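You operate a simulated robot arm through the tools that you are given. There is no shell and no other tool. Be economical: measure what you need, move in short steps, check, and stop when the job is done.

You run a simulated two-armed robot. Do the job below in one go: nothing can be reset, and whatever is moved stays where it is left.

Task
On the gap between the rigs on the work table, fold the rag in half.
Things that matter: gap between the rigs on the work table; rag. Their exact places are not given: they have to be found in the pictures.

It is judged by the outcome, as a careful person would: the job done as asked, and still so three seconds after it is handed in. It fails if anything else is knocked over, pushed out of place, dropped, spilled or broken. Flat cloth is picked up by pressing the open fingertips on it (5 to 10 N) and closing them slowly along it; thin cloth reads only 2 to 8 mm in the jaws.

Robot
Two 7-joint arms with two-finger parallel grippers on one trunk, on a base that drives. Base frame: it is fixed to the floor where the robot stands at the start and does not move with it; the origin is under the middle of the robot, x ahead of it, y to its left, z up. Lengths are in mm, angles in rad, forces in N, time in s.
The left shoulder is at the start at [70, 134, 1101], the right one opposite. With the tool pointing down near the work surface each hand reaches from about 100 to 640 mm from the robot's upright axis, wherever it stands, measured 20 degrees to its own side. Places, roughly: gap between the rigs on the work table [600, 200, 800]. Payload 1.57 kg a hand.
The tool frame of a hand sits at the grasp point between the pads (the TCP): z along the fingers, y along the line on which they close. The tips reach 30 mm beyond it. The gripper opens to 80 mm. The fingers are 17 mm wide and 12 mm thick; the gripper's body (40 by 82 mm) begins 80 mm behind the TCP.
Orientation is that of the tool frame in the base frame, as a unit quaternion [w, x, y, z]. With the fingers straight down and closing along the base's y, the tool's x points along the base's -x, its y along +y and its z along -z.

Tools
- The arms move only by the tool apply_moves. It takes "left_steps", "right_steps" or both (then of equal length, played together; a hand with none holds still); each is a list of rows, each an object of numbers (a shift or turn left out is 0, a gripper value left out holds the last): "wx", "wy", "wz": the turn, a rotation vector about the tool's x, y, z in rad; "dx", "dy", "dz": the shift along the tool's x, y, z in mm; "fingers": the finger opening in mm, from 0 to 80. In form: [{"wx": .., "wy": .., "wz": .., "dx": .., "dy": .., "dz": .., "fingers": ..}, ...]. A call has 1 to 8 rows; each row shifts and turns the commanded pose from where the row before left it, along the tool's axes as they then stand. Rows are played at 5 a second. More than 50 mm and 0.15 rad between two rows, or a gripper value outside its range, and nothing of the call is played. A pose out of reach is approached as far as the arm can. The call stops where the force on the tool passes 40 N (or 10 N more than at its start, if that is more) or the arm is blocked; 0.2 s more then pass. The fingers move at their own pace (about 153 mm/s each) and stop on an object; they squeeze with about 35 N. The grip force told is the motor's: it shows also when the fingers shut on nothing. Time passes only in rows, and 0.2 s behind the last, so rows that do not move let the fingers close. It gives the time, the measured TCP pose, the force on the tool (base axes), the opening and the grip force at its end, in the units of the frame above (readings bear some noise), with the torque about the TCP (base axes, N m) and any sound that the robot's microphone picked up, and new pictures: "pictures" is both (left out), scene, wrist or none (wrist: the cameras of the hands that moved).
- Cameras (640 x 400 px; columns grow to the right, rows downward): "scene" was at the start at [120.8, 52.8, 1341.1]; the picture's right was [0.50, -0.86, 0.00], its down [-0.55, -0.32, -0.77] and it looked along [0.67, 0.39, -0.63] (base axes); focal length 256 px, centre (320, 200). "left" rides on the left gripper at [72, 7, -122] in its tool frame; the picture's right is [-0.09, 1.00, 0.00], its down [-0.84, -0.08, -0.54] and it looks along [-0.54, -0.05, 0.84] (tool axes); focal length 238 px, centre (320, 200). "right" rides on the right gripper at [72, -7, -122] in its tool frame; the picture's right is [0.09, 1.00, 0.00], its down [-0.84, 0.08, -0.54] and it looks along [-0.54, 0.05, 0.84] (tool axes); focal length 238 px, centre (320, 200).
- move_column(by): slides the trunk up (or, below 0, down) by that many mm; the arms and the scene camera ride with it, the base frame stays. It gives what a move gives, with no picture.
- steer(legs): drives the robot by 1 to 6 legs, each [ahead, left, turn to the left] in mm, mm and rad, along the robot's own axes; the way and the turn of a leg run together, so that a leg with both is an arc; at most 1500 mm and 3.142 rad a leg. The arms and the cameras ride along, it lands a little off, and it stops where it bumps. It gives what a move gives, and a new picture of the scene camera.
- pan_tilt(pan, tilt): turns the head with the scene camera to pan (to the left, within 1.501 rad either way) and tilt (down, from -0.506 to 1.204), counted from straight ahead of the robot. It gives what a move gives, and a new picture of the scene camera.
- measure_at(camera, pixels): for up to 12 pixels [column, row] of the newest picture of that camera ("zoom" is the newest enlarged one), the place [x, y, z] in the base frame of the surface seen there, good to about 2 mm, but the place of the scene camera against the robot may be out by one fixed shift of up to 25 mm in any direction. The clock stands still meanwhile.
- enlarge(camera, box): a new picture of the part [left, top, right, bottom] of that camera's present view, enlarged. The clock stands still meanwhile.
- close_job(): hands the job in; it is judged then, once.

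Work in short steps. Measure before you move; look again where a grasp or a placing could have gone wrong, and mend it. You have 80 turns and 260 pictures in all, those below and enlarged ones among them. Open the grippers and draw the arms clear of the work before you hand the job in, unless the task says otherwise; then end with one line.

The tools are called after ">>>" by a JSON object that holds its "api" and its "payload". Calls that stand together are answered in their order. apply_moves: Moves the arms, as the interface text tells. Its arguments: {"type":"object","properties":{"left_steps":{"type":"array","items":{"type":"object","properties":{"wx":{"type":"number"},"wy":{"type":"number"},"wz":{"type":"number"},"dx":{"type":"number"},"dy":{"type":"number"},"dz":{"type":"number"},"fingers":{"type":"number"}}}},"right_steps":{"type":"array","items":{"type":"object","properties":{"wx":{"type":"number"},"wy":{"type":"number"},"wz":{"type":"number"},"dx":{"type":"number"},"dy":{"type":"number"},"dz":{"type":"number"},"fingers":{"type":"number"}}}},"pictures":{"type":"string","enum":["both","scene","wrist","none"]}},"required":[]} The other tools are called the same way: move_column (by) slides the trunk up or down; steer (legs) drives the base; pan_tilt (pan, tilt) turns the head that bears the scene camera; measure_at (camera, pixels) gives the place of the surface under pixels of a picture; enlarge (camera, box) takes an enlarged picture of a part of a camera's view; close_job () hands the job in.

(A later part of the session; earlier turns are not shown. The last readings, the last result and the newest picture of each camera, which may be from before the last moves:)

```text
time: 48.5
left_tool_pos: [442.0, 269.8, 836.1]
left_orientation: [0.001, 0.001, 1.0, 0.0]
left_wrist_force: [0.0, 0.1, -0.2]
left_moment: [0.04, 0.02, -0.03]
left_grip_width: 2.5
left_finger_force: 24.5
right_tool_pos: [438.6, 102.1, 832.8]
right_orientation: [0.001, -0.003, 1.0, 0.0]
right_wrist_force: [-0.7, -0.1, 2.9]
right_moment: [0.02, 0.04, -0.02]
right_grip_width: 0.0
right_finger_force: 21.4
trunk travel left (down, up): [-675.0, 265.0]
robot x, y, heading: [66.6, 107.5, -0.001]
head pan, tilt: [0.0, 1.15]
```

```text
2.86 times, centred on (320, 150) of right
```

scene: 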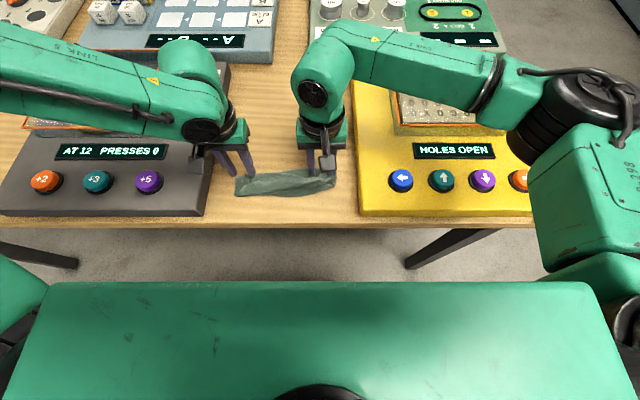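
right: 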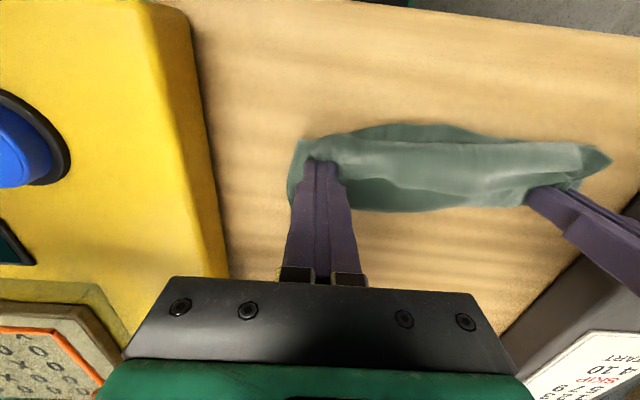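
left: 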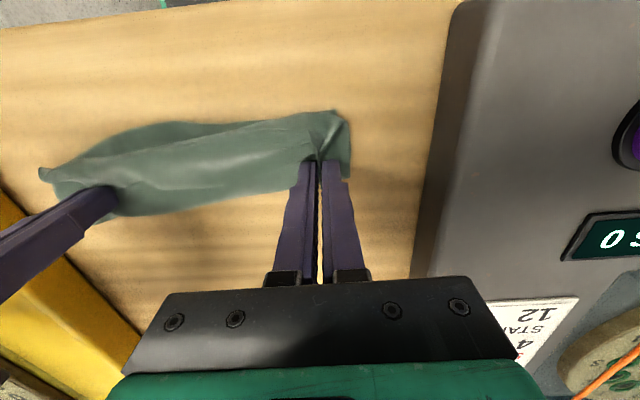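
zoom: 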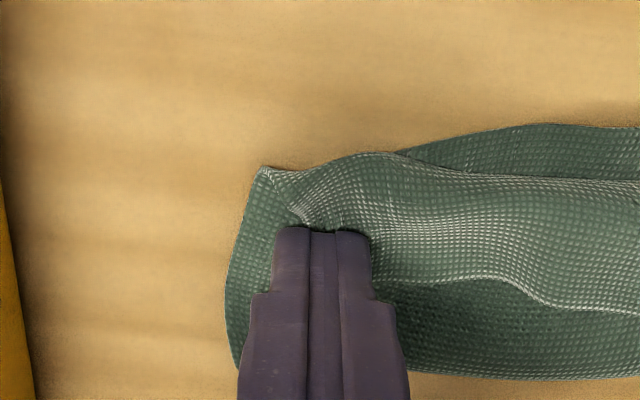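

The right slipped again (only 3 N). I free the right hand and first unroll the left corner, which is held: lift and carry ~42 mm toward the robot.

>>> {"api": "apply_moves", "payload": {"left_steps": [{"dz": 0}, {"dz": 0}, {"dz": -15}, {"dx": 8, "dz": -10}, {"dx": 12, "dz": -3}, {"dx": 12, "dz": 4}, {"dx": 10, "dz": 10}], "right_steps": [{"dz": -20}, {"fingers": 26}, {"dz": 0}, {"dz": 0}, {"dz": 0}, {"dz": 0}, {"dz": 0}]}}

>>> {"api": "enlarge", "payload": {"camera": "right", "box": [260, 80, 600, 260]}}

>>> {"api": "enlarge", "payload": {"camera": "scene", "box": [225, 150, 345, 220]}}

```text
time: 50.1
left_tool_pos: [406.1, 266.4, 850.2]
left_orientation: [0.0, 0.0, 1.0, -0.001]
left_wrist_force: [-0.1, -0.4, -0.8]
left_moment: [-0.02, -0.02, 0.03]
left_grip_width: 2.6
left_finger_force: 23.9
left hand out of reach, approached as far as the arm can: row 7
right_tool_pos: [440.5, 101.2, 852.0]
right_orientation: [0.001, -0.003, 1.0, 0.002]
right_wrist_force: [0.4, -0.7, 0.2]
right_moment: [0.04, 0.01, 0.03]
right_grip_width: 26.1
right_finger_force: 0.0
trunk travel left (down, up): [-675.0, 265.0]
robot x, y, heading: [72.2, 107.1, 0.006]
head pan, tilt: [0.0, 1.15]
```

scene: 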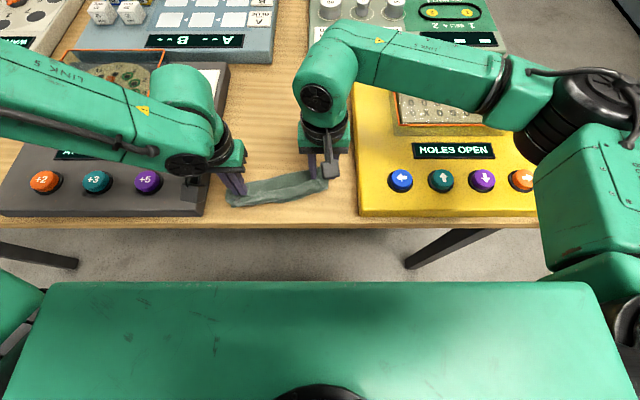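
right: 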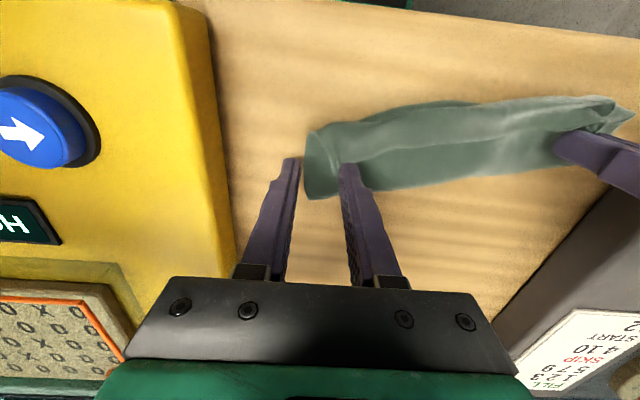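
left: 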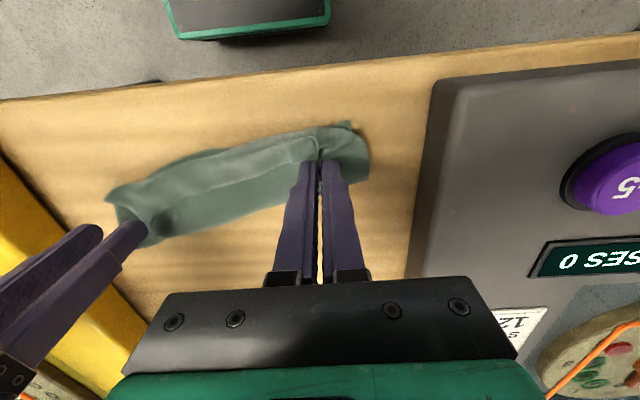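

```text
1.88 times, centred on (430, 170) of right
```

zoom: 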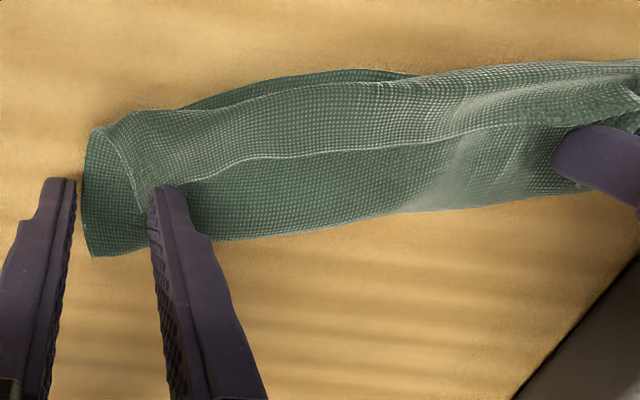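

```text
5.33 times, centred on (285, 185) of scene
```

zoom: 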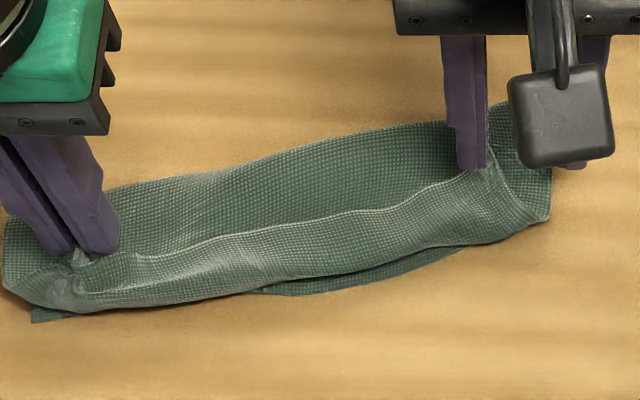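

The roll was dragged rather than unrolled. I bring the left hand back and lift it high (≈60 mm more) so the flap hangs straight before laying it over.

>>> {"api": "apply_moves", "payload": {"left_steps": [{"dx": -6, "dz": -15}, {"dx": -12, "dz": -15}, {"dx": -12, "dz": -15}, {"dx": -6, "dz": -10}, {"dz": 0}]}}

>>> {"api": "enlarge", "payload": {"camera": "scene", "box": [215, 140, 355, 222]}}

```text
time: 51.3
left_tool_pos: [442.5, 268.7, 905.1]
left_orientation: [0.001, 0.0, 1.0, -0.001]
left_wrist_force: [0.6, -0.5, -1.1]
left_moment: [0.01, 0.0, 0.0]
left_grip_width: 2.6
left_finger_force: 23.7
right_tool_pos: [439.4, 102.6, 852.5]
right_orientation: [0.001, -0.003, 1.0, 0.001]
right_wrist_force: [0.4, 0.1, -0.3]
right_moment: [-0.01, 0.04, -0.01]
right_grip_width: 25.9
right_finger_force: 0.0
trunk travel left (down, up): [-675.0, 265.0]
robot x, y, heading: [70.1, 104.9, -0.002]
head pan, tilt: [0.0, 1.15]
```

scene: 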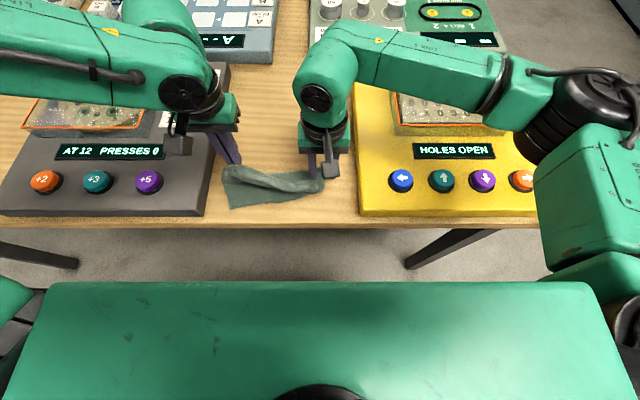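
left: 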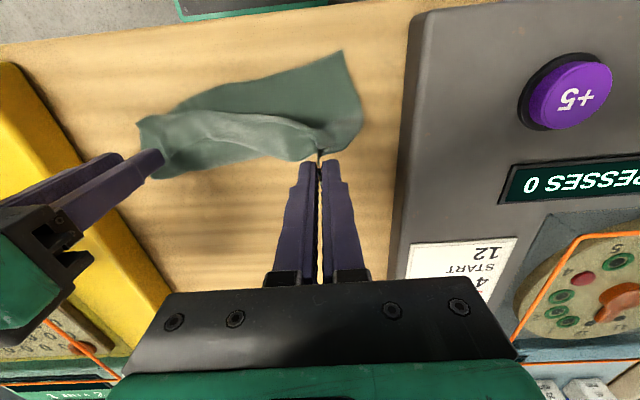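

```text
4.57 times, centred on (285, 181) of scene
```

zoom: 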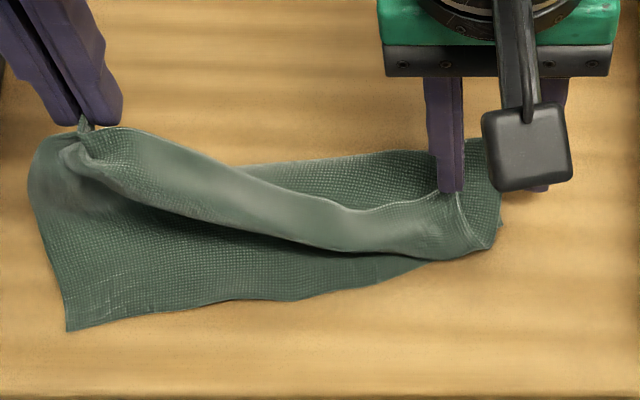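

The left corner now hangs properly unrolled. I measure the near lower edge to place it, and raise the right hand clear.

>>> {"api": "measure_at", "payload": {"camera": "zoom", "pixels": [[68, 327], [150, 312], [300, 295], [400, 270], [488, 245], [495, 215], [35, 180], [250, 165], [400, 155], [80, 140]]}}

>>> {"api": "apply_moves", "payload": {"right_steps": [{"dz": -30}, {"dz": -20}], "pictures": "wrist"}}

```text
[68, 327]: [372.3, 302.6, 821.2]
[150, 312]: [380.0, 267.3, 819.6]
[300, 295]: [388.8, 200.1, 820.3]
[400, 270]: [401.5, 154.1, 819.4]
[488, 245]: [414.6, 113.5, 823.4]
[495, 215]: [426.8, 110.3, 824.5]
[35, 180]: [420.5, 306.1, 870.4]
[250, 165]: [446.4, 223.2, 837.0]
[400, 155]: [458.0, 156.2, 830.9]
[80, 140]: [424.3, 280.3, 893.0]
```

```text
time: 51.9
left_tool_pos: [442.8, 270.1, 904.1]
left_orientation: [0.0, 0.0, 1.0, -0.001]
left_wrist_force: [-0.2, 0.6, -0.7]
left_moment: [0.01, -0.04, -0.01]
left_grip_width: 2.5
left_finger_force: 24.1
right_tool_pos: [440.5, 101.9, 902.7]
right_orientation: [0.001, -0.003, 1.0, 0.001]
right_wrist_force: [0.8, 0.4, -0.1]
right_moment: [-0.01, -0.01, 0.02]
right_grip_width: 25.8
right_finger_force: 0.0
trunk travel left (down, up): [-675.0, 265.0]
robot x, y, heading: [68.8, 107.3, 0.004]
head pan, tilt: [0.0, 1.15]
```

right: 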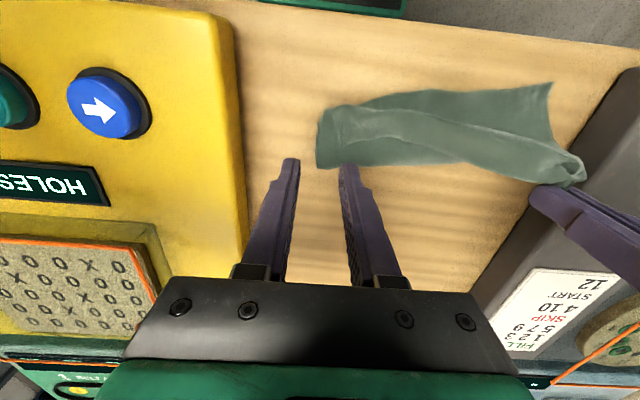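

Rather than patch the roll, I use the held left corner to unfold the rag fully toward the far side, which also straightens it, and then redo the fold with tip-pinched corners.

>>> {"api": "apply_moves", "payload": {"left_steps": [{"dx": -25, "dz": 5}, {"dx": -25, "dz": 15}, {"dx": -25, "dz": 20}, {"dx": -20, "dz": 15}, {"dx": -5, "dz": 8}, {"dz": 0}]}}

>>> {"api": "enlarge", "payload": {"camera": "scene", "box": [200, 110, 360, 222]}}

```text
time: 53.3
left_tool_pos: [541.5, 268.7, 841.4]
left_orientation: [0.0, 0.0, 1.0, -0.002]
left_wrist_force: [0.6, -0.2, 0.3]
left_moment: [0.01, 0.0, -0.06]
left_grip_width: 2.5
left_finger_force: 24.0
right_tool_pos: [440.2, 101.3, 902.6]
right_orientation: [0.001, -0.002, 1.0, 0.0]
right_wrist_force: [-0.4, -0.4, 0.1]
right_moment: [0.0, -0.03, -0.02]
right_grip_width: 25.9
right_finger_force: 0.0
trunk travel left (down, up): [-675.0, 265.0]
robot x, y, heading: [62.7, 105.9, 0.0]
head pan, tilt: [0.0, 1.15]
```

scene: 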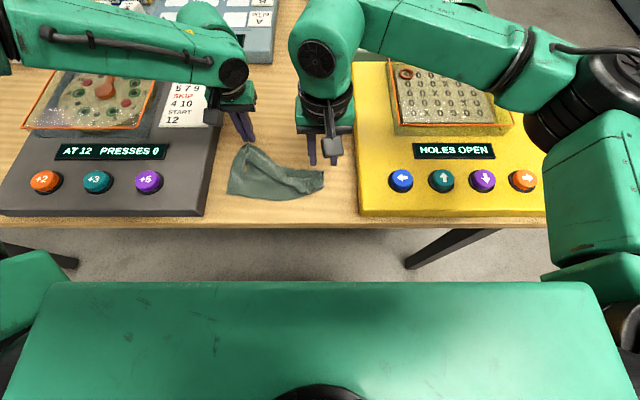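
left: 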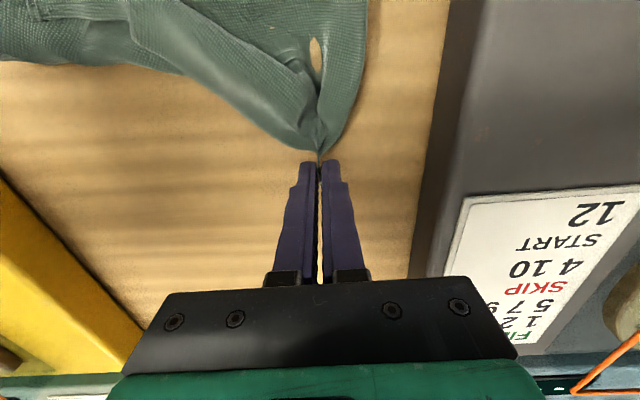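

```text
3.57 times, centred on (280, 166) of scene
```

zoom: 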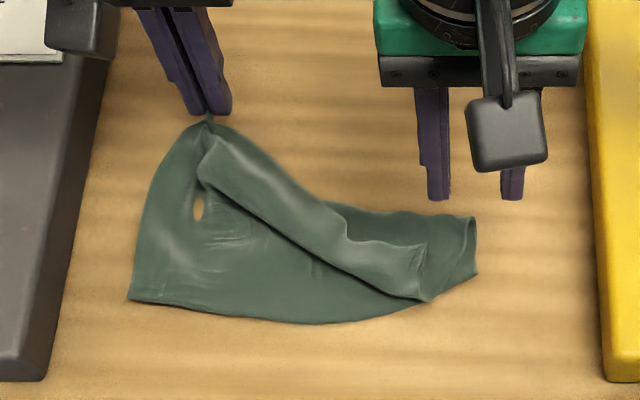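

The left side is open; the right part is still a diagonal roll ending near zoom (425,270). I look at that end through the right camera.

>>> {"api": "apply_moves", "payload": {"right_steps": [{"dx": -20, "dz": -20}, {"dx": -15, "dy": 15}], "pictures": "wrist"}}

>>> {"api": "enlarge", "payload": {"camera": "right", "box": [270, 30, 430, 160]}}

```text
time: 53.9
left_tool_pos: [542.0, 268.7, 840.3]
left_orientation: [0.001, 0.0, 1.0, -0.001]
left_wrist_force: [-0.5, 0.2, -0.4]
left_moment: [-0.01, 0.01, -0.02]
left_grip_width: 2.5
left_finger_force: 23.9
right_tool_pos: [476.4, 118.5, 921.9]
right_orientation: [0.001, -0.002, 1.0, 0.0]
right_wrist_force: [-0.9, -0.4, -0.3]
right_moment: [-0.06, -0.01, 0.02]
right_grip_width: 25.9
right_finger_force: 0.1
trunk travel left (down, up): [-675.0, 265.0]
robot x, y, heading: [68.0, 107.1, 0.002]
head pan, tilt: [0.0, 1.15]
```

right: 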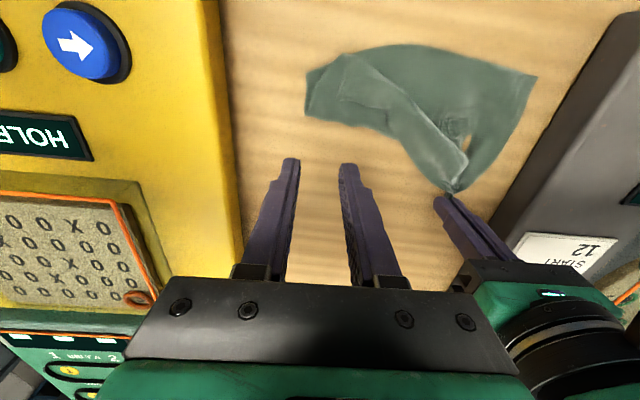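

```text
3.08 times, centred on (350, 95) of right
```

zoom: 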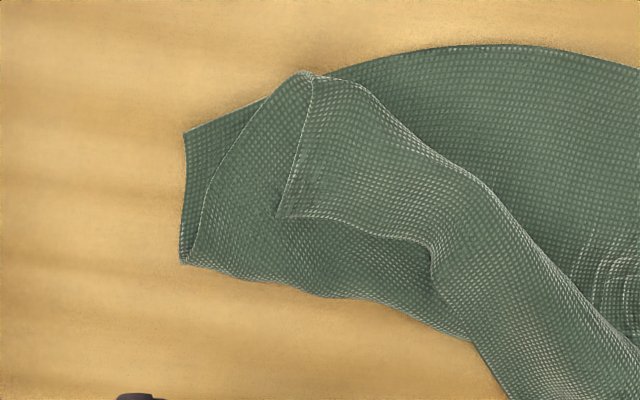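

The free right corner is clearly at zoom (278,217). I measure around it.

>>> {"api": "measure_at", "payload": {"camera": "zoom", "pixels": [[280, 213], [290, 170], [310, 85], [340, 205], [400, 220], [330, 180], [250, 220], [185, 258], [190, 135], [330, 240], [430, 250]]}}

```text
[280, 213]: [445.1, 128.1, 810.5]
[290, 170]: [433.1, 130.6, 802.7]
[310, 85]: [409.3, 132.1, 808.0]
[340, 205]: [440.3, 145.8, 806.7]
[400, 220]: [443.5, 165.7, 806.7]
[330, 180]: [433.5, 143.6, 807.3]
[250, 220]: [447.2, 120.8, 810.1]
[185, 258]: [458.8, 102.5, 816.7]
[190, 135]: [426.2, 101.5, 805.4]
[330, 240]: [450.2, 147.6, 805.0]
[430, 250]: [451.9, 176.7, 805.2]
```

Corner at (445,128). I go to (437,146) with 18 mm opening, pressing both tips on the flap.

>>> {"api": "apply_moves", "payload": {"right_steps": [{"dx": 20, "dy": 14, "dz": 10, "fingers": 18}, {"dx": 19.5, "dy": 13.5, "dz": 20}, {"dz": 30}, {"dz": 22}, {"dz": 4}, {"dz": 1}], "pictures": "wrist"}}

>>> {"api": "enlarge", "payload": {"camera": "right", "box": [240, 80, 420, 220]}}

```text
time: 55.3
left_tool_pos: [541.3, 267.6, 841.0]
left_orientation: [0.001, 0.0, 1.0, -0.001]
left_wrist_force: [0.0, -0.4, 0.6]
left_moment: [0.01, 0.0, 0.0]
left_grip_width: 2.5
left_finger_force: 23.9
right_tool_pos: [435.0, 144.4, 836.6]
right_orientation: [0.001, -0.003, 1.0, 0.0]
right_wrist_force: [-0.1, -1.5, 0.7]
right_moment: [0.03, -0.01, -0.05]
right_grip_width: 17.9
right_finger_force: 0.0
trunk travel left (down, up): [-675.0, 265.0]
robot x, y, heading: [66.4, 107.7, 0.006]
head pan, tilt: [0.0, 1.15]
```

right: 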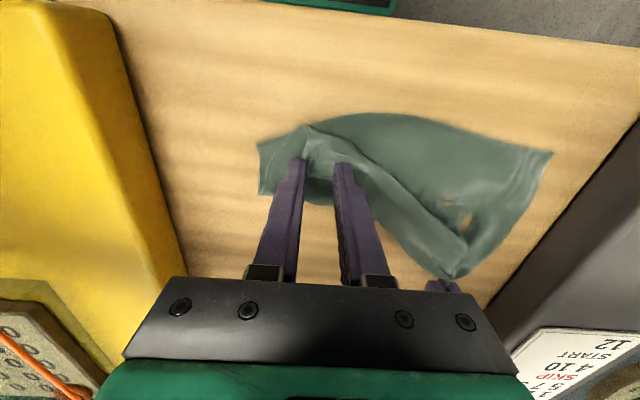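

```text
2.86 times, centred on (330, 150) of right
```

zoom: 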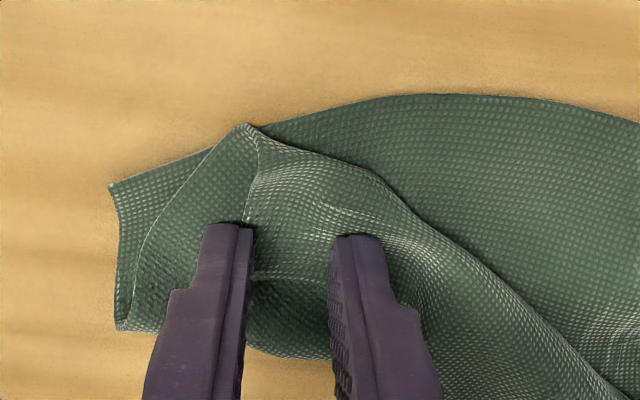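

Fingers straddle the flap corner. I press to about 10 N.

>>> {"api": "apply_moves", "payload": {"right_steps": [{"dz": 2}, {"dz": 1}, {"dz": 0.8}, {"dz": 0}], "pictures": "none"}}

```text
time: 56.3
left_tool_pos: [541.0, 268.6, 841.5]
left_orientation: [0.001, 0.0, 1.0, 0.0]
left_wrist_force: [0.2, -0.4, 0.0]
left_moment: [-0.02, 0.0, -0.02]
left_grip_width: 2.6
left_finger_force: 24.3
right_tool_pos: [433.5, 144.8, 832.9]
right_orientation: [0.001, -0.003, 1.0, 0.001]
right_wrist_force: [2.1, -1.1, 8.7]
right_moment: [-0.05, -0.02, -0.03]
right_grip_width: 18.0
right_finger_force: 0.3
trunk travel left (down, up): [-675.0, 265.0]
robot x, y, heading: [69.9, 107.1, 0.0]
head pan, tilt: [0.0, 1.15]
```

8.7 N of contact; I close slowly and lift slightly.

>>> {"api": "apply_moves", "payload": {"right_steps": [{"dz": 0.3, "fingers": 15}, {"fingers": 12}, {"fingers": 9}, {"fingers": 6}, {"fingers": 3}, {"fingers": 0}, {"fingers": 0}, {"dz": -6}], "pictures": "wrist"}}

>>> {"api": "enlarge", "payload": {"camera": "right", "box": [240, 80, 420, 220]}}

```text
time: 58.1
left_tool_pos: [541.1, 269.1, 841.1]
left_orientation: [0.001, 0.0, 1.0, -0.001]
left_wrist_force: [0.1, 0.0, 1.1]
left_moment: [0.01, 0.0, -0.01]
left_grip_width: 2.5
left_finger_force: 24.0
right_tool_pos: [434.5, 145.5, 837.5]
right_orientation: [0.001, -0.003, 1.0, 0.0]
right_wrist_force: [-0.5, 1.1, 0.0]
right_moment: [-0.01, -0.01, 0.02]
right_grip_width: 0.0
right_finger_force: 21.1
trunk travel left (down, up): [-675.0, 265.0]
robot x, y, heading: [64.5, 108.6, 0.004]
head pan, tilt: [0.0, 1.15]
```

right: 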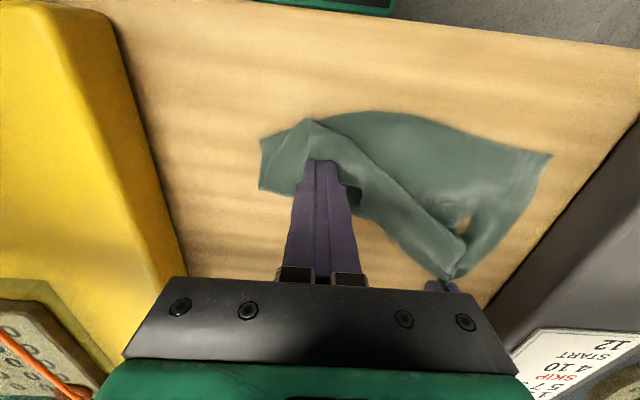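

```text
2.86 times, centred on (330, 150) of right
```

zoom: 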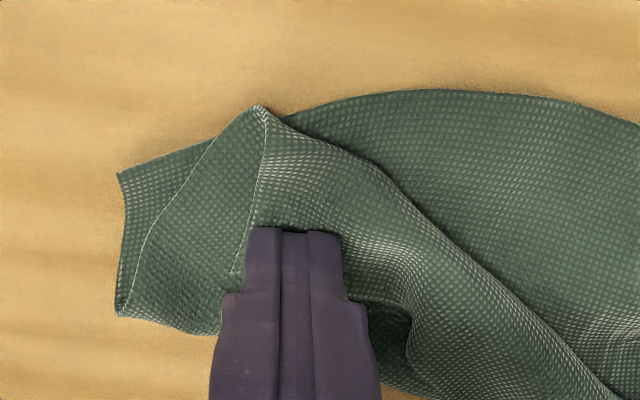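

Missed again at 9 N. Earlier successes needed 12–19 N and a wider opening; I reopen to 34 mm, shift 8 mm in +y and check.

>>> {"api": "apply_moves", "payload": {"right_steps": [{"dz": -8}, {"fingers": 32, "dy": 9}, {"dz": 0}], "pictures": "wrist"}}

>>> {"api": "enlarge", "payload": {"camera": "right", "box": [240, 80, 420, 220]}}

```text
time: 58.9
left_tool_pos: [541.2, 269.2, 840.4]
left_orientation: [0.001, 0.0, 1.0, -0.001]
left_wrist_force: [0.0, -0.2, 0.9]
left_moment: [-0.02, 0.03, 0.01]
left_grip_width: 2.6
left_finger_force: 23.9
right_tool_pos: [434.1, 152.7, 847.3]
right_orientation: [0.002, -0.003, 1.0, 0.0]
right_wrist_force: [-0.4, -0.4, 0.2]
right_moment: [0.01, 0.02, -0.01]
right_grip_width: 32.2
right_finger_force: 0.0
trunk travel left (down, up): [-675.0, 265.0]
robot x, y, heading: [73.2, 110.0, 0.006]
head pan, tilt: [0.0, 1.15]
```

right: 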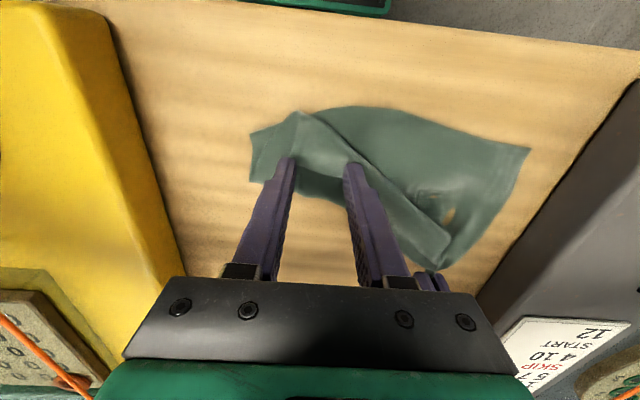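

```text
2.86 times, centred on (330, 150) of right
```

zoom: 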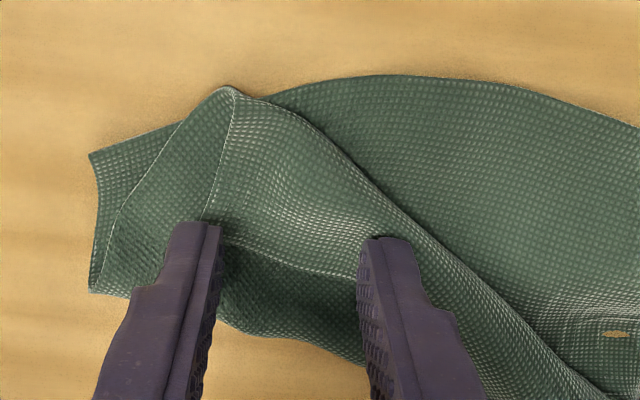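

The flap's free edge lies at row ~250, so I shift 12 mm toward the robot and press to ~15 N.

>>> {"api": "apply_moves", "payload": {"right_steps": [{"dx": 12, "dy": 3, "dz": 4}, {"dz": 6}, {"dz": 3}, {"dz": 1.5}, {"dz": 0.7}, {"dz": 0}], "pictures": "wrist"}}

```text
time: 60.3
left_tool_pos: [539.1, 268.3, 842.3]
left_orientation: [0.001, 0.0, 1.0, -0.001]
left_wrist_force: [-0.8, 1.0, 0.3]
left_moment: [0.03, -0.02, -0.04]
left_grip_width: 2.4
left_finger_force: 23.3
right_tool_pos: [421.1, 155.2, 832.8]
right_orientation: [0.004, -0.003, 1.0, 0.002]
right_wrist_force: [3.1, -0.4, 32.7]
right_moment: [-0.3, 0.02, 0.04]
right_grip_width: 32.0
right_finger_force: 0.2
trunk travel left (down, up): [-675.0, 265.0]
robot x, y, heading: [67.1, 106.4, -0.002]
head pan, tilt: [0.0, 1.15]
```

right: 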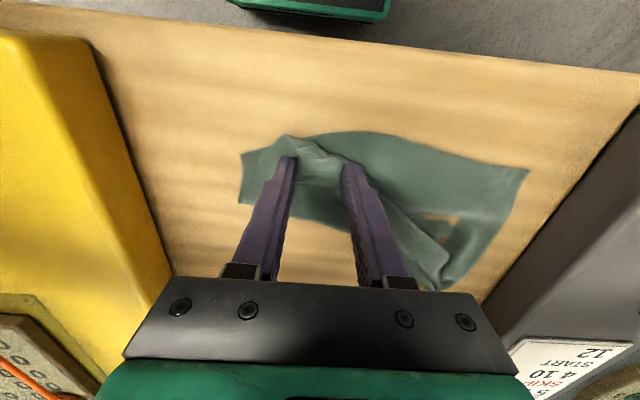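

32 N is too much; I ease up ~1.2 mm, then close slowly.

>>> {"api": "apply_moves", "payload": {"right_steps": [{"dz": -1.2}, {"fingers": 28}, {"fingers": 23}, {"fingers": 18}, {"fingers": 13}, {"fingers": 9}], "pictures": "wrist"}}

>>> {"api": "enlarge", "payload": {"camera": "right", "box": [240, 80, 420, 220]}}

```text
time: 61.7
left_tool_pos: [538.0, 268.5, 842.4]
left_orientation: [0.002, 0.0, 1.0, -0.001]
left_wrist_force: [-0.8, -0.9, -0.5]
left_moment: [-0.01, 0.04, 0.01]
left_grip_width: 2.3
left_finger_force: 24.4
right_tool_pos: [420.1, 155.2, 832.5]
right_orientation: [0.002, -0.003, 1.0, 0.001]
right_wrist_force: [0.6, -0.9, 27.2]
right_moment: [-0.08, 0.05, -0.01]
right_grip_width: 10.0
right_finger_force: 1.3
trunk travel left (down, up): [-675.0, 265.0]
robot x, y, heading: [68.4, 110.8, -0.001]
head pan, tilt: [0.0, 1.15]
```

right: 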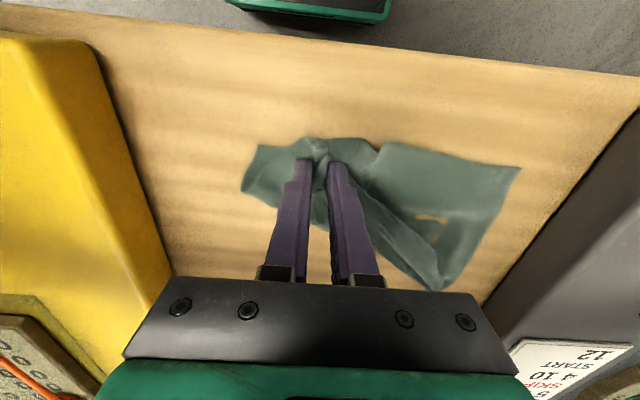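

```text
2.86 times, centred on (330, 150) of right
```

zoom: 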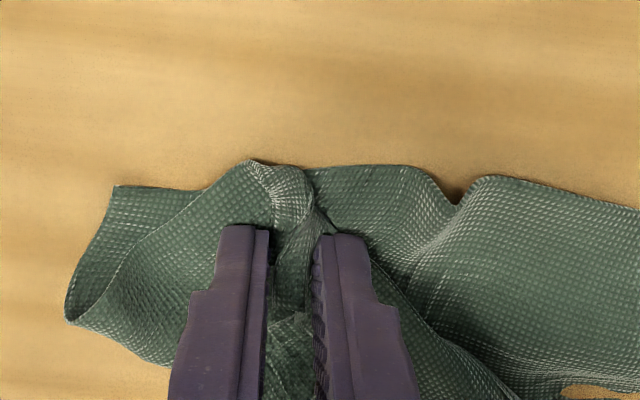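

It was gathering all layers, so I back off. Plan: rake — with the two fingers spread just above the bottom layer, push the bend of the roll away from the robot so the flap unrolls onto the far side.

>>> {"api": "apply_moves", "payload": {"right_steps": [{"fingers": 30}, {"dz": -20}, {"dz": -30}, {"dz": -20, "dx": 10}]}}

>>> {"api": "enlarge", "payload": {"camera": "right", "box": [230, 40, 550, 240]}}

```text
time: 62.7
left_tool_pos: [540.6, 267.9, 841.1]
left_orientation: [0.001, 0.0, 1.0, -0.001]
left_wrist_force: [-0.5, 0.2, 0.3]
left_moment: [0.0, -0.01, -0.01]
left_grip_width: 2.6
left_finger_force: 23.2
right_tool_pos: [413.1, 157.7, 900.4]
right_orientation: [0.001, -0.002, 1.0, 0.0]
right_wrist_force: [0.1, 0.5, -0.1]
right_moment: [-0.03, -0.01, -0.02]
right_grip_width: 30.0
right_finger_force: 0.1
trunk travel left (down, up): [-675.0, 265.0]
robot x, y, heading: [68.3, 107.6, 0.003]
head pan, tilt: [0.0, 1.15]
```

scene: 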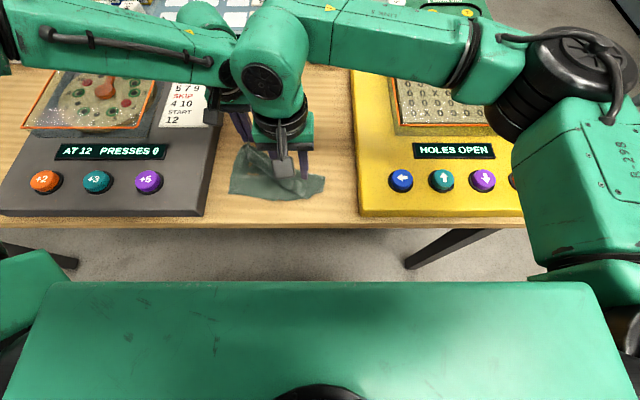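
right: 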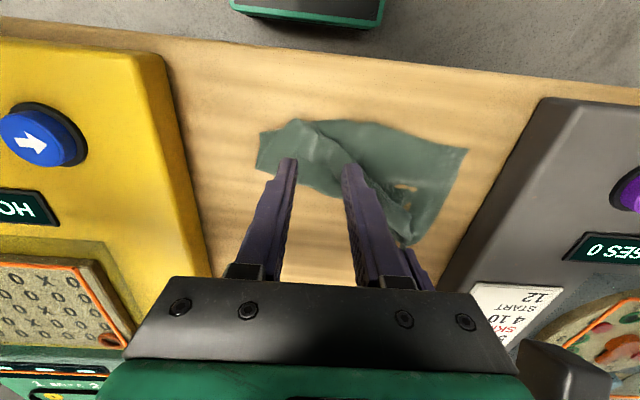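

```text
2.00 times, centred on (390, 140) of right
```

zoom: 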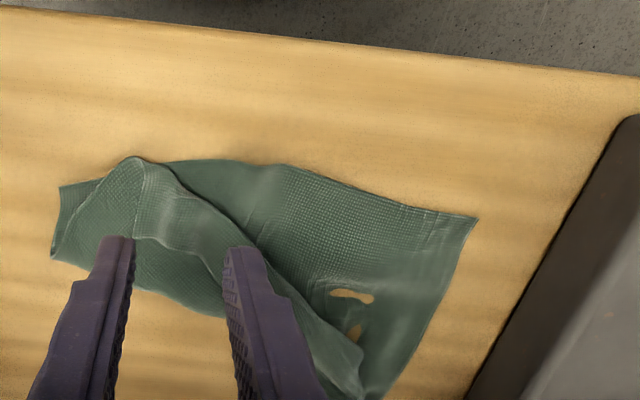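

I measure the bend line and outline in this zoom.

>>> {"api": "measure_at", "payload": {"camera": "zoom", "pixels": [[138, 160], [175, 185], [215, 215], [260, 260], [130, 200], [62, 190], [55, 255], [200, 165], [290, 168], [475, 220], [210, 310], [170, 245]]}}

```text
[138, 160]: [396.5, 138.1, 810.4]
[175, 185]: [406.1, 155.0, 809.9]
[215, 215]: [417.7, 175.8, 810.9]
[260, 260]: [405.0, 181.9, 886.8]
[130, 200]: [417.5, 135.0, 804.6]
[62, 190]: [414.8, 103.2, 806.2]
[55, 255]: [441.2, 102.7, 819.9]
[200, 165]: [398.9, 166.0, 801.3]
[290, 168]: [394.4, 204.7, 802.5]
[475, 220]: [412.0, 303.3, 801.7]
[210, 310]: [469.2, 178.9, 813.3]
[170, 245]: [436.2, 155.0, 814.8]
```

I position the right hand on the near side of the bend (x≈386, y≈143), fingers 24 mm apart, and lower to just above the table.

>>> {"api": "apply_moves", "payload": {"right_steps": [{"dx": 14, "dy": -7, "fingers": 26}, {"dx": 12, "dy": -7, "dz": 10}, {"dz": 30}, {"dz": 22}, {"dz": 4}], "pictures": "wrist"}}

```text
time: 63.9
left_tool_pos: [540.4, 268.7, 840.5]
left_orientation: [0.001, 0.0, 1.0, 0.0]
left_wrist_force: [0.3, -0.4, -0.4]
left_moment: [-0.02, -0.05, 0.05]
left_grip_width: 2.7
left_finger_force: 23.6
right_tool_pos: [385.6, 142.3, 834.4]
right_orientation: [0.001, -0.003, 1.0, 0.001]
right_wrist_force: [0.4, 0.6, -0.2]
right_moment: [0.02, 0.0, 0.0]
right_grip_width: 25.8
right_finger_force: 0.2
trunk travel left (down, up): [-675.0, 265.0]
robot x, y, heading: [70.0, 105.3, 0.001]
head pan, tilt: [0.0, 1.15]
```

right: 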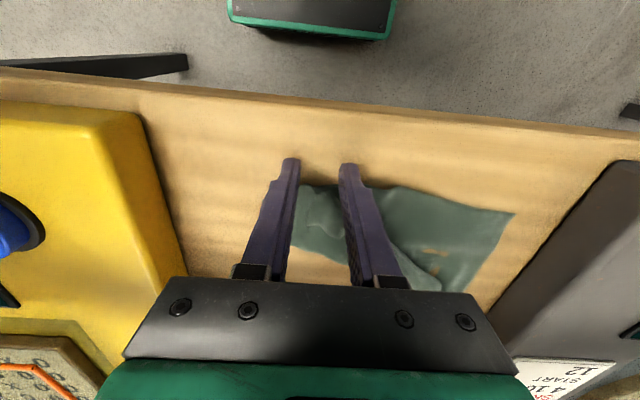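

Reached. I sweep gently +x in short steps and look.

>>> {"api": "apply_moves", "payload": {"right_steps": [{"dx": -10}, {"dx": -10}, {"dx": -10}, {"dx": -10, "dy": -2}, {"dx": -10, "dy": -2}, {"dx": -10, "dy": -2}]}}

>>> {"api": "enlarge", "payload": {"camera": "right", "box": [220, 80, 540, 280]}}

>>> {"api": "enlarge", "payload": {"camera": "scene", "box": [200, 110, 360, 222]}}

```text
time: 65.3
left_tool_pos: [542.4, 268.7, 841.5]
left_orientation: [0.0, 0.0, 1.0, 0.0]
left_wrist_force: [0.2, -0.5, 0.2]
left_moment: [0.02, -0.02, -0.04]
left_grip_width: 2.7
left_finger_force: 23.9
right_tool_pos: [445.6, 137.5, 836.5]
right_orientation: [0.001, -0.003, 1.0, 0.0]
right_wrist_force: [-0.3, -0.2, 0.8]
right_moment: [-0.04, -0.01, -0.02]
right_grip_width: 26.2
right_finger_force: 0.1
trunk travel left (down, up): [-675.0, 265.0]
robot x, y, heading: [69.1, 108.5, 0.004]
head pan, tilt: [0.0, 1.15]
```

scene: 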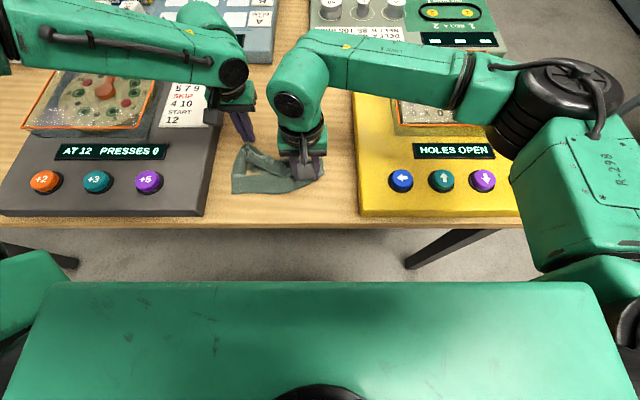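
right: 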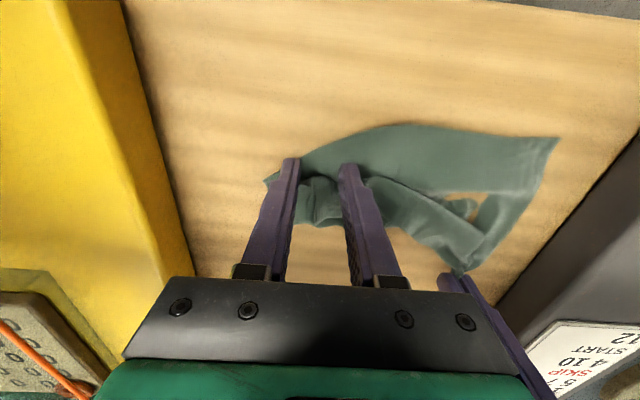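

```text
2.00 times, centred on (380, 180) of right
```

zoom: 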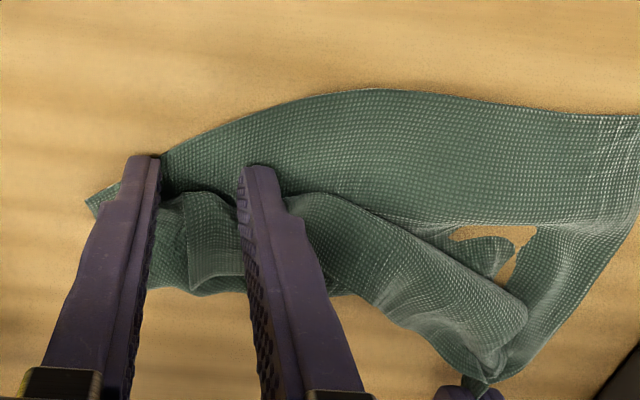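

```text
3.57 times, centred on (280, 166) of scene
```

zoom: 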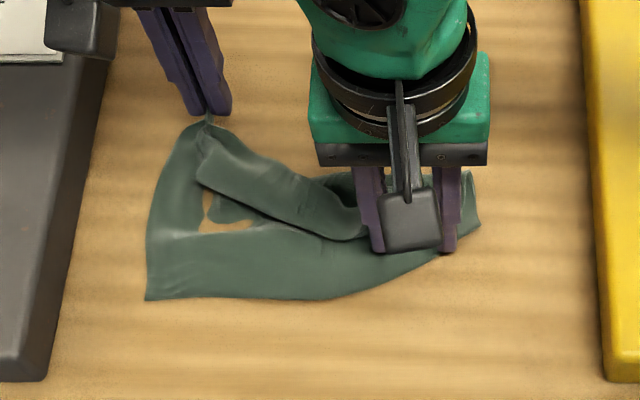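

The rake is pushing the bend forward as intended. I continue to x≈515.

>>> {"api": "apply_moves", "payload": {"right_steps": [{"dx": -10}, {"dx": -10}, {"dx": -10}, {"dx": -10}, {"dx": -10}, {"dx": -10}, {"dx": -10}], "pictures": "wrist"}}

>>> {"api": "enlarge", "payload": {"camera": "right", "box": [220, 60, 540, 260]}}

>>> {"api": "enlarge", "payload": {"camera": "scene", "box": [200, 110, 360, 222]}}

```text
time: 66.9
left_tool_pos: [541.5, 269.3, 840.2]
left_orientation: [0.002, 0.0, 1.0, -0.001]
left_wrist_force: [-1.1, 0.2, -0.6]
left_moment: [-0.03, -0.02, -0.03]
left_grip_width: 2.6
left_finger_force: 23.5
right_tool_pos: [517.5, 136.6, 835.8]
right_orientation: [0.001, -0.003, 1.0, 0.0]
right_wrist_force: [-0.5, -0.3, -0.6]
right_moment: [-0.06, -0.01, 0.01]
right_grip_width: 26.0
right_finger_force: 0.1
trunk travel left (down, up): [-675.0, 265.0]
robot x, y, heading: [67.2, 111.9, -0.003]
head pan, tilt: [0.0, 1.15]
```

right: 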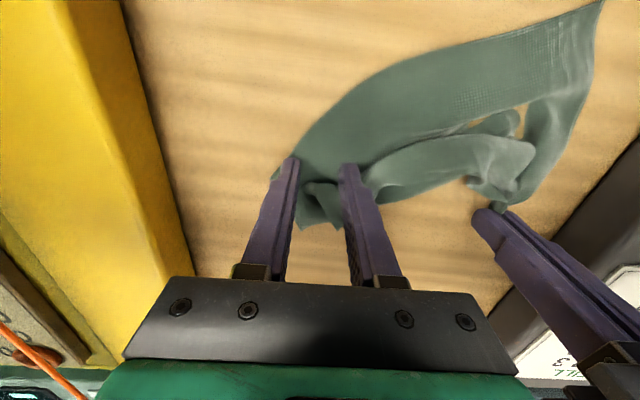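

```text
2.00 times, centred on (380, 160) of right
```

zoom: 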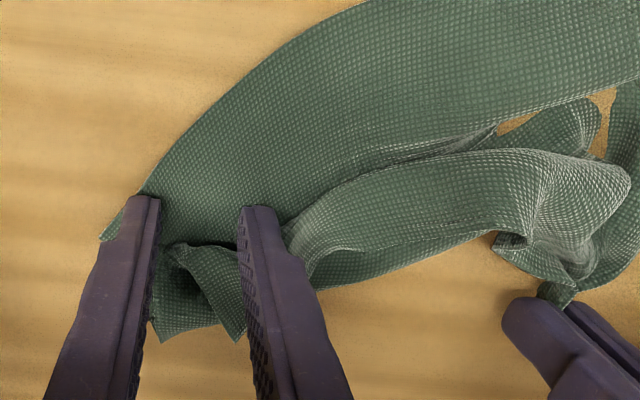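

```text
3.57 times, centred on (280, 166) of scene
```

zoom: 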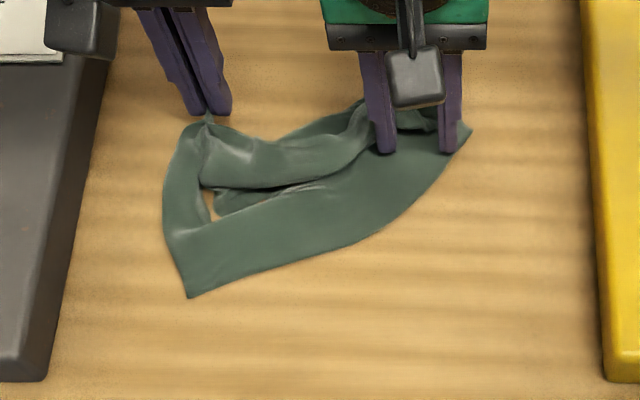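

The rag is bunched now. I'll let gravity untangle it: lift the right hand clear and raise the left-held corner until the rag hangs free.

>>> {"api": "apply_moves", "payload": {"left_steps": [{"dz": 0}, {"dz": 0}, {"dz": -35}, {"dz": -40, "dx": 10}, {"dz": -40, "dx": 10, "dy": -10}, {"dz": -45, "dx": 10, "dy": -10}, {"dz": -45, "dy": -10}, {"dz": -45}], "right_steps": [{"dz": -30}, {"dz": -40}, {"dz": -40, "dy": -20}, {"dz": -40, "dy": -20}, {"dz": 0, "dy": -20}, {"dz": 0}, {"dz": 0}, {"dz": 0}], "pictures": "none"}}

>>> {"api": "pan_tilt", "payload": {"pan": 0.1, "tilt": 0.85}}

```text
time: 68.7
left_tool_pos: [513.1, 236.1, 1092.0]
left_orientation: [0.0, 0.0, 1.0, -0.001]
left_wrist_force: [0.2, -0.3, 0.2]
left_moment: [0.02, 0.0, 0.0]
left_grip_width: 2.4
left_finger_force: 23.8
right_tool_pos: [516.7, 76.4, 987.6]
right_orientation: [0.001, -0.003, 1.0, 0.0]
right_wrist_force: [0.0, 1.1, -0.1]
right_moment: [0.02, -0.03, -0.03]
right_grip_width: 25.9
right_finger_force: 0.0
trunk travel left (down, up): [-675.0, 265.0]
robot x, y, heading: [71.7, 108.7, 0.0]
head pan, tilt: [0.0, 1.15]
```

```text
time: 69.5
left_tool_pos: [514.1, 236.2, 1090.5]
left_orientation: [0.001, 0.0, 1.0, -0.001]
left_wrist_force: [-0.6, -0.5, 0.6]
left_moment: [0.04, -0.01, 0.02]
left_grip_width: 2.6
left_finger_force: 24.3
right_tool_pos: [516.5, 75.6, 987.1]
right_orientation: [0.0, -0.002, 1.0, 0.0]
right_wrist_force: [-0.3, 0.2, 0.0]
right_moment: [0.02, 0.02, 0.01]
right_grip_width: 26.4
right_finger_force: 0.0
trunk travel left (down, up): [-675.0, 265.0]
robot x, y, heading: [70.4, 106.7, 0.003]
head pan, tilt: [0.099, 0.85]
```

scene: 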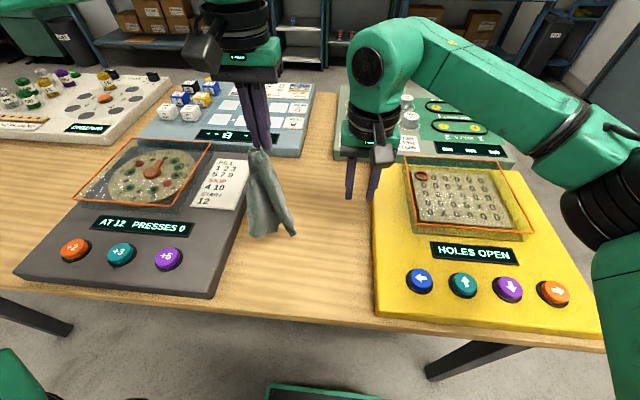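

The rag hangs freely from the left fingers (265,150–240). I zoom in to find the next corner.

>>> {"api": "enlarge", "payload": {"camera": "scene", "box": [200, 130, 350, 250]}}

>>> {"api": "measure_at", "payload": {"camera": "scene", "pixels": [[294, 234], [252, 237], [286, 205], [262, 155], [275, 215], [250, 200], [268, 180], [290, 220]]}}

```text
3.33 times, centred on (275, 190) of scene
```

zoom: 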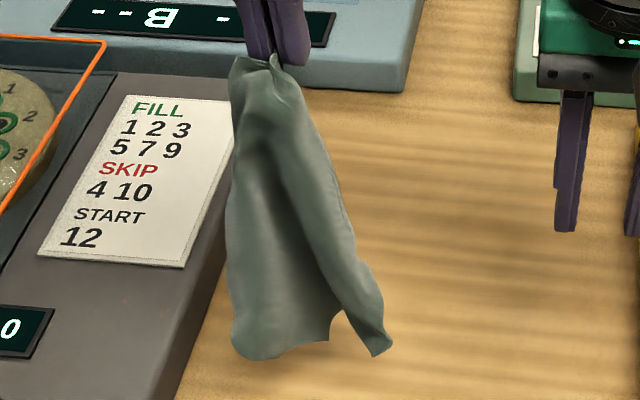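

```text
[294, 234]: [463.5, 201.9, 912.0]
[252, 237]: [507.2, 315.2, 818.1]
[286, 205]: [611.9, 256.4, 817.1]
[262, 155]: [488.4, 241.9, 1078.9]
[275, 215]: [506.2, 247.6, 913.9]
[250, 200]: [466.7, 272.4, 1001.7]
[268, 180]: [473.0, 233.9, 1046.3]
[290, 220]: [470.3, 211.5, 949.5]
```

A corner (far-right, B) hangs lowest at about (463,202,894). I'll lay the rag from that end: move the right hand well aside, swing the left to (485,130), then lower while moving to the far left so the far edge lays out along y.

>>> {"api": "apply_moves", "payload": {"left_steps": [{"dz": 0}, {"dz": 0}, {"dz": 0}, {"dx": 9, "dy": -35}, {"dx": 9, "dy": -35}, {"dx": 10, "dy": -36}, {"dz": 25}, {"dz": 0}], "right_steps": [{"dz": -10, "dy": -40}, {"dy": -40, "dx": 15}, {"dy": -40, "dx": 15}, {"dy": -20, "dx": 20}, {"dx": 20}, {"dx": 20}, {"dz": 0}, {"dz": 0}], "pictures": "scene"}}

```text
time: 71.3
left_tool_pos: [502.3, 192.3, 1064.0]
left_orientation: [0.002, 0.0, 1.0, -0.001]
left_wrist_force: [1.0, -0.5, 0.2]
left_moment: [0.01, 0.04, -0.02]
left_grip_width: 2.6
left_finger_force: 24.5
left hand out of reach, approached as far as the arm can: row 5, 6
right_tool_pos: [425.3, -64.2, 998.1]
right_orientation: [-0.001, -0.002, 1.0, -0.001]
right_wrist_force: [-0.1, 1.0, -0.1]
right_moment: [-0.01, -0.03, -0.01]
right_grip_width: 25.7
right_finger_force: 0.0
trunk travel left (down, up): [-675.0, 265.0]
robot x, y, heading: [69.8, 108.3, 0.0]
head pan, tilt: [0.099, 0.85]
```

scene: 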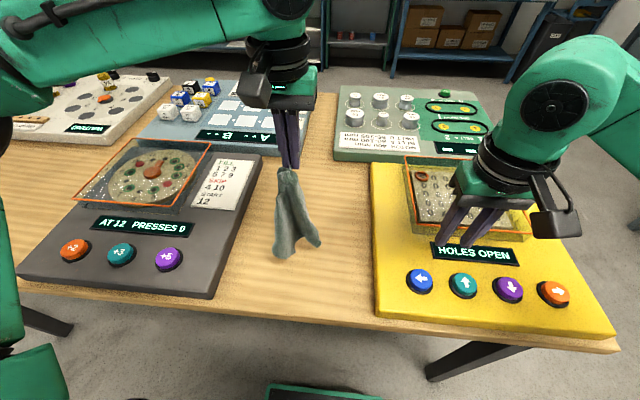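

The left arm can't go further right, so I shift the base 70 mm right and 20 mm back, which carries the rag to y≈122.

>>> {"api": "steer", "payload": {"legs": [[-20, -70, 0]]}}

```text
time: 72.3
left_tool_pos: [483.6, 124.3, 1064.3]
left_orientation: [0.0, 0.001, 1.0, -0.002]
left_wrist_force: [0.5, 0.1, -0.6]
left_moment: [0.0, -0.02, 0.0]
left_grip_width: 2.7
left_finger_force: 23.7
right_tool_pos: [406.8, -132.5, 998.4]
right_orientation: [0.001, -0.002, 1.0, 0.001]
right_wrist_force: [-0.3, 0.5, -0.7]
right_moment: [0.01, -0.04, 0.0]
right_grip_width: 26.0
right_finger_force: 0.1
trunk travel left (down, up): [-675.0, 265.0]
robot x, y, heading: [50.6, 39.4, -0.001]
head pan, tilt: [0.099, 0.85]
```

scene: 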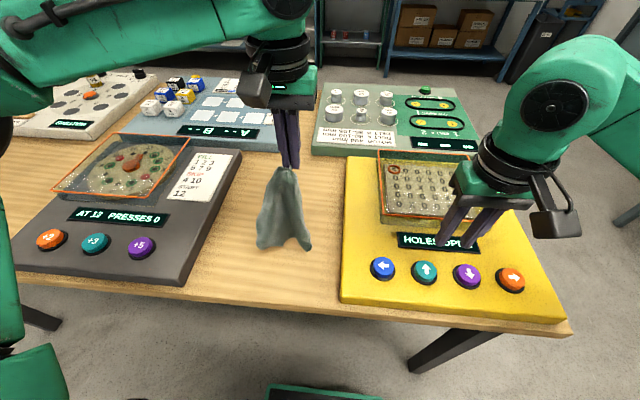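

Now I lower and lay the rag out toward (540, 290).

>>> {"api": "apply_moves", "payload": {"left_steps": [{"dz": 35}, {"dx": -8, "dy": 24, "dz": 26}, {"dx": -8, "dy": 24, "dz": 26}, {"dx": -8, "dy": 24, "dz": 26}, {"dx": -8, "dy": 24, "dz": 26}, {"dx": -8, "dy": 24, "dz": 28}, {"dx": -8, "dy": 24, "dz": 28}, {"dx": -8, "dy": 20, "dz": 26}], "pictures": "both"}}

>>> {"api": "enlarge", "payload": {"camera": "scene", "box": [200, 130, 360, 270]}}

```text
time: 74.1
left_tool_pos: [540.8, 286.3, 844.3]
left_orientation: [0.0, 0.001, 1.0, -0.002]
left_wrist_force: [0.8, 0.1, -1.1]
left_moment: [0.0, 0.02, -0.01]
left_grip_width: 2.6
left_finger_force: 23.7
right_tool_pos: [406.8, -132.8, 997.5]
right_orientation: [0.001, -0.002, 1.0, 0.0]
right_wrist_force: [-0.1, 0.8, 0.0]
right_moment: [-0.01, 0.01, 0.02]
right_grip_width: 25.8
right_finger_force: 0.2
trunk travel left (down, up): [-675.0, 265.0]
robot x, y, heading: [50.2, 42.1, 0.0]
head pan, tilt: [0.099, 0.85]
```

scene: 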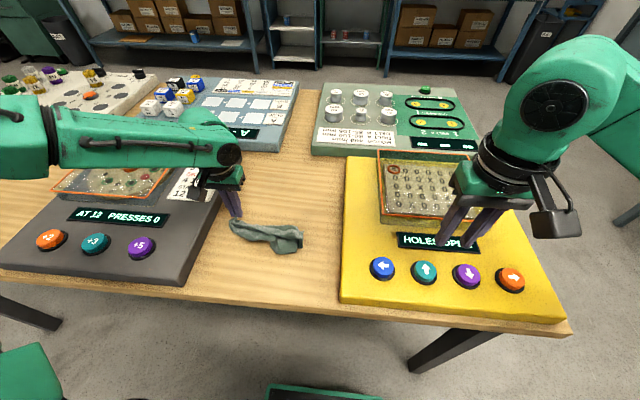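
left: 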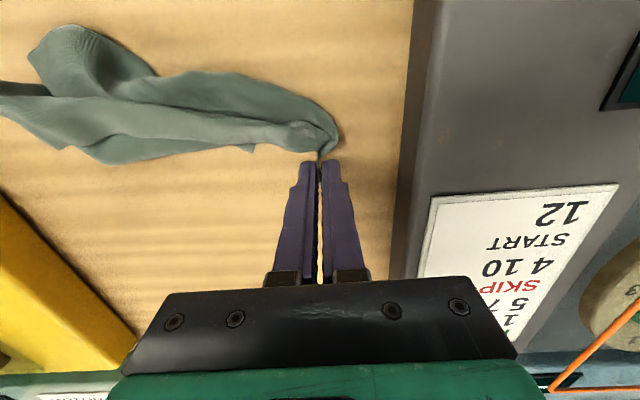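

```text
2.86 times, centred on (280, 200) of scene
```

zoom: 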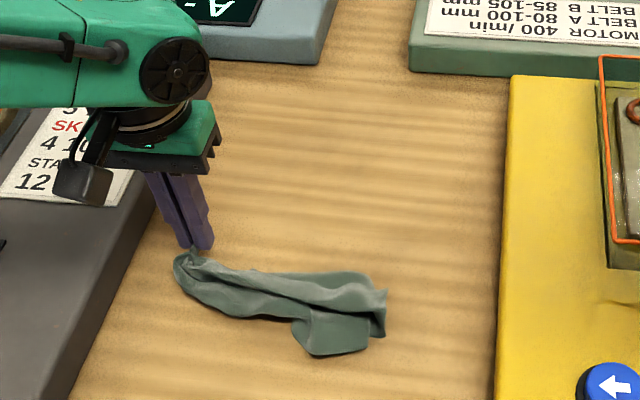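

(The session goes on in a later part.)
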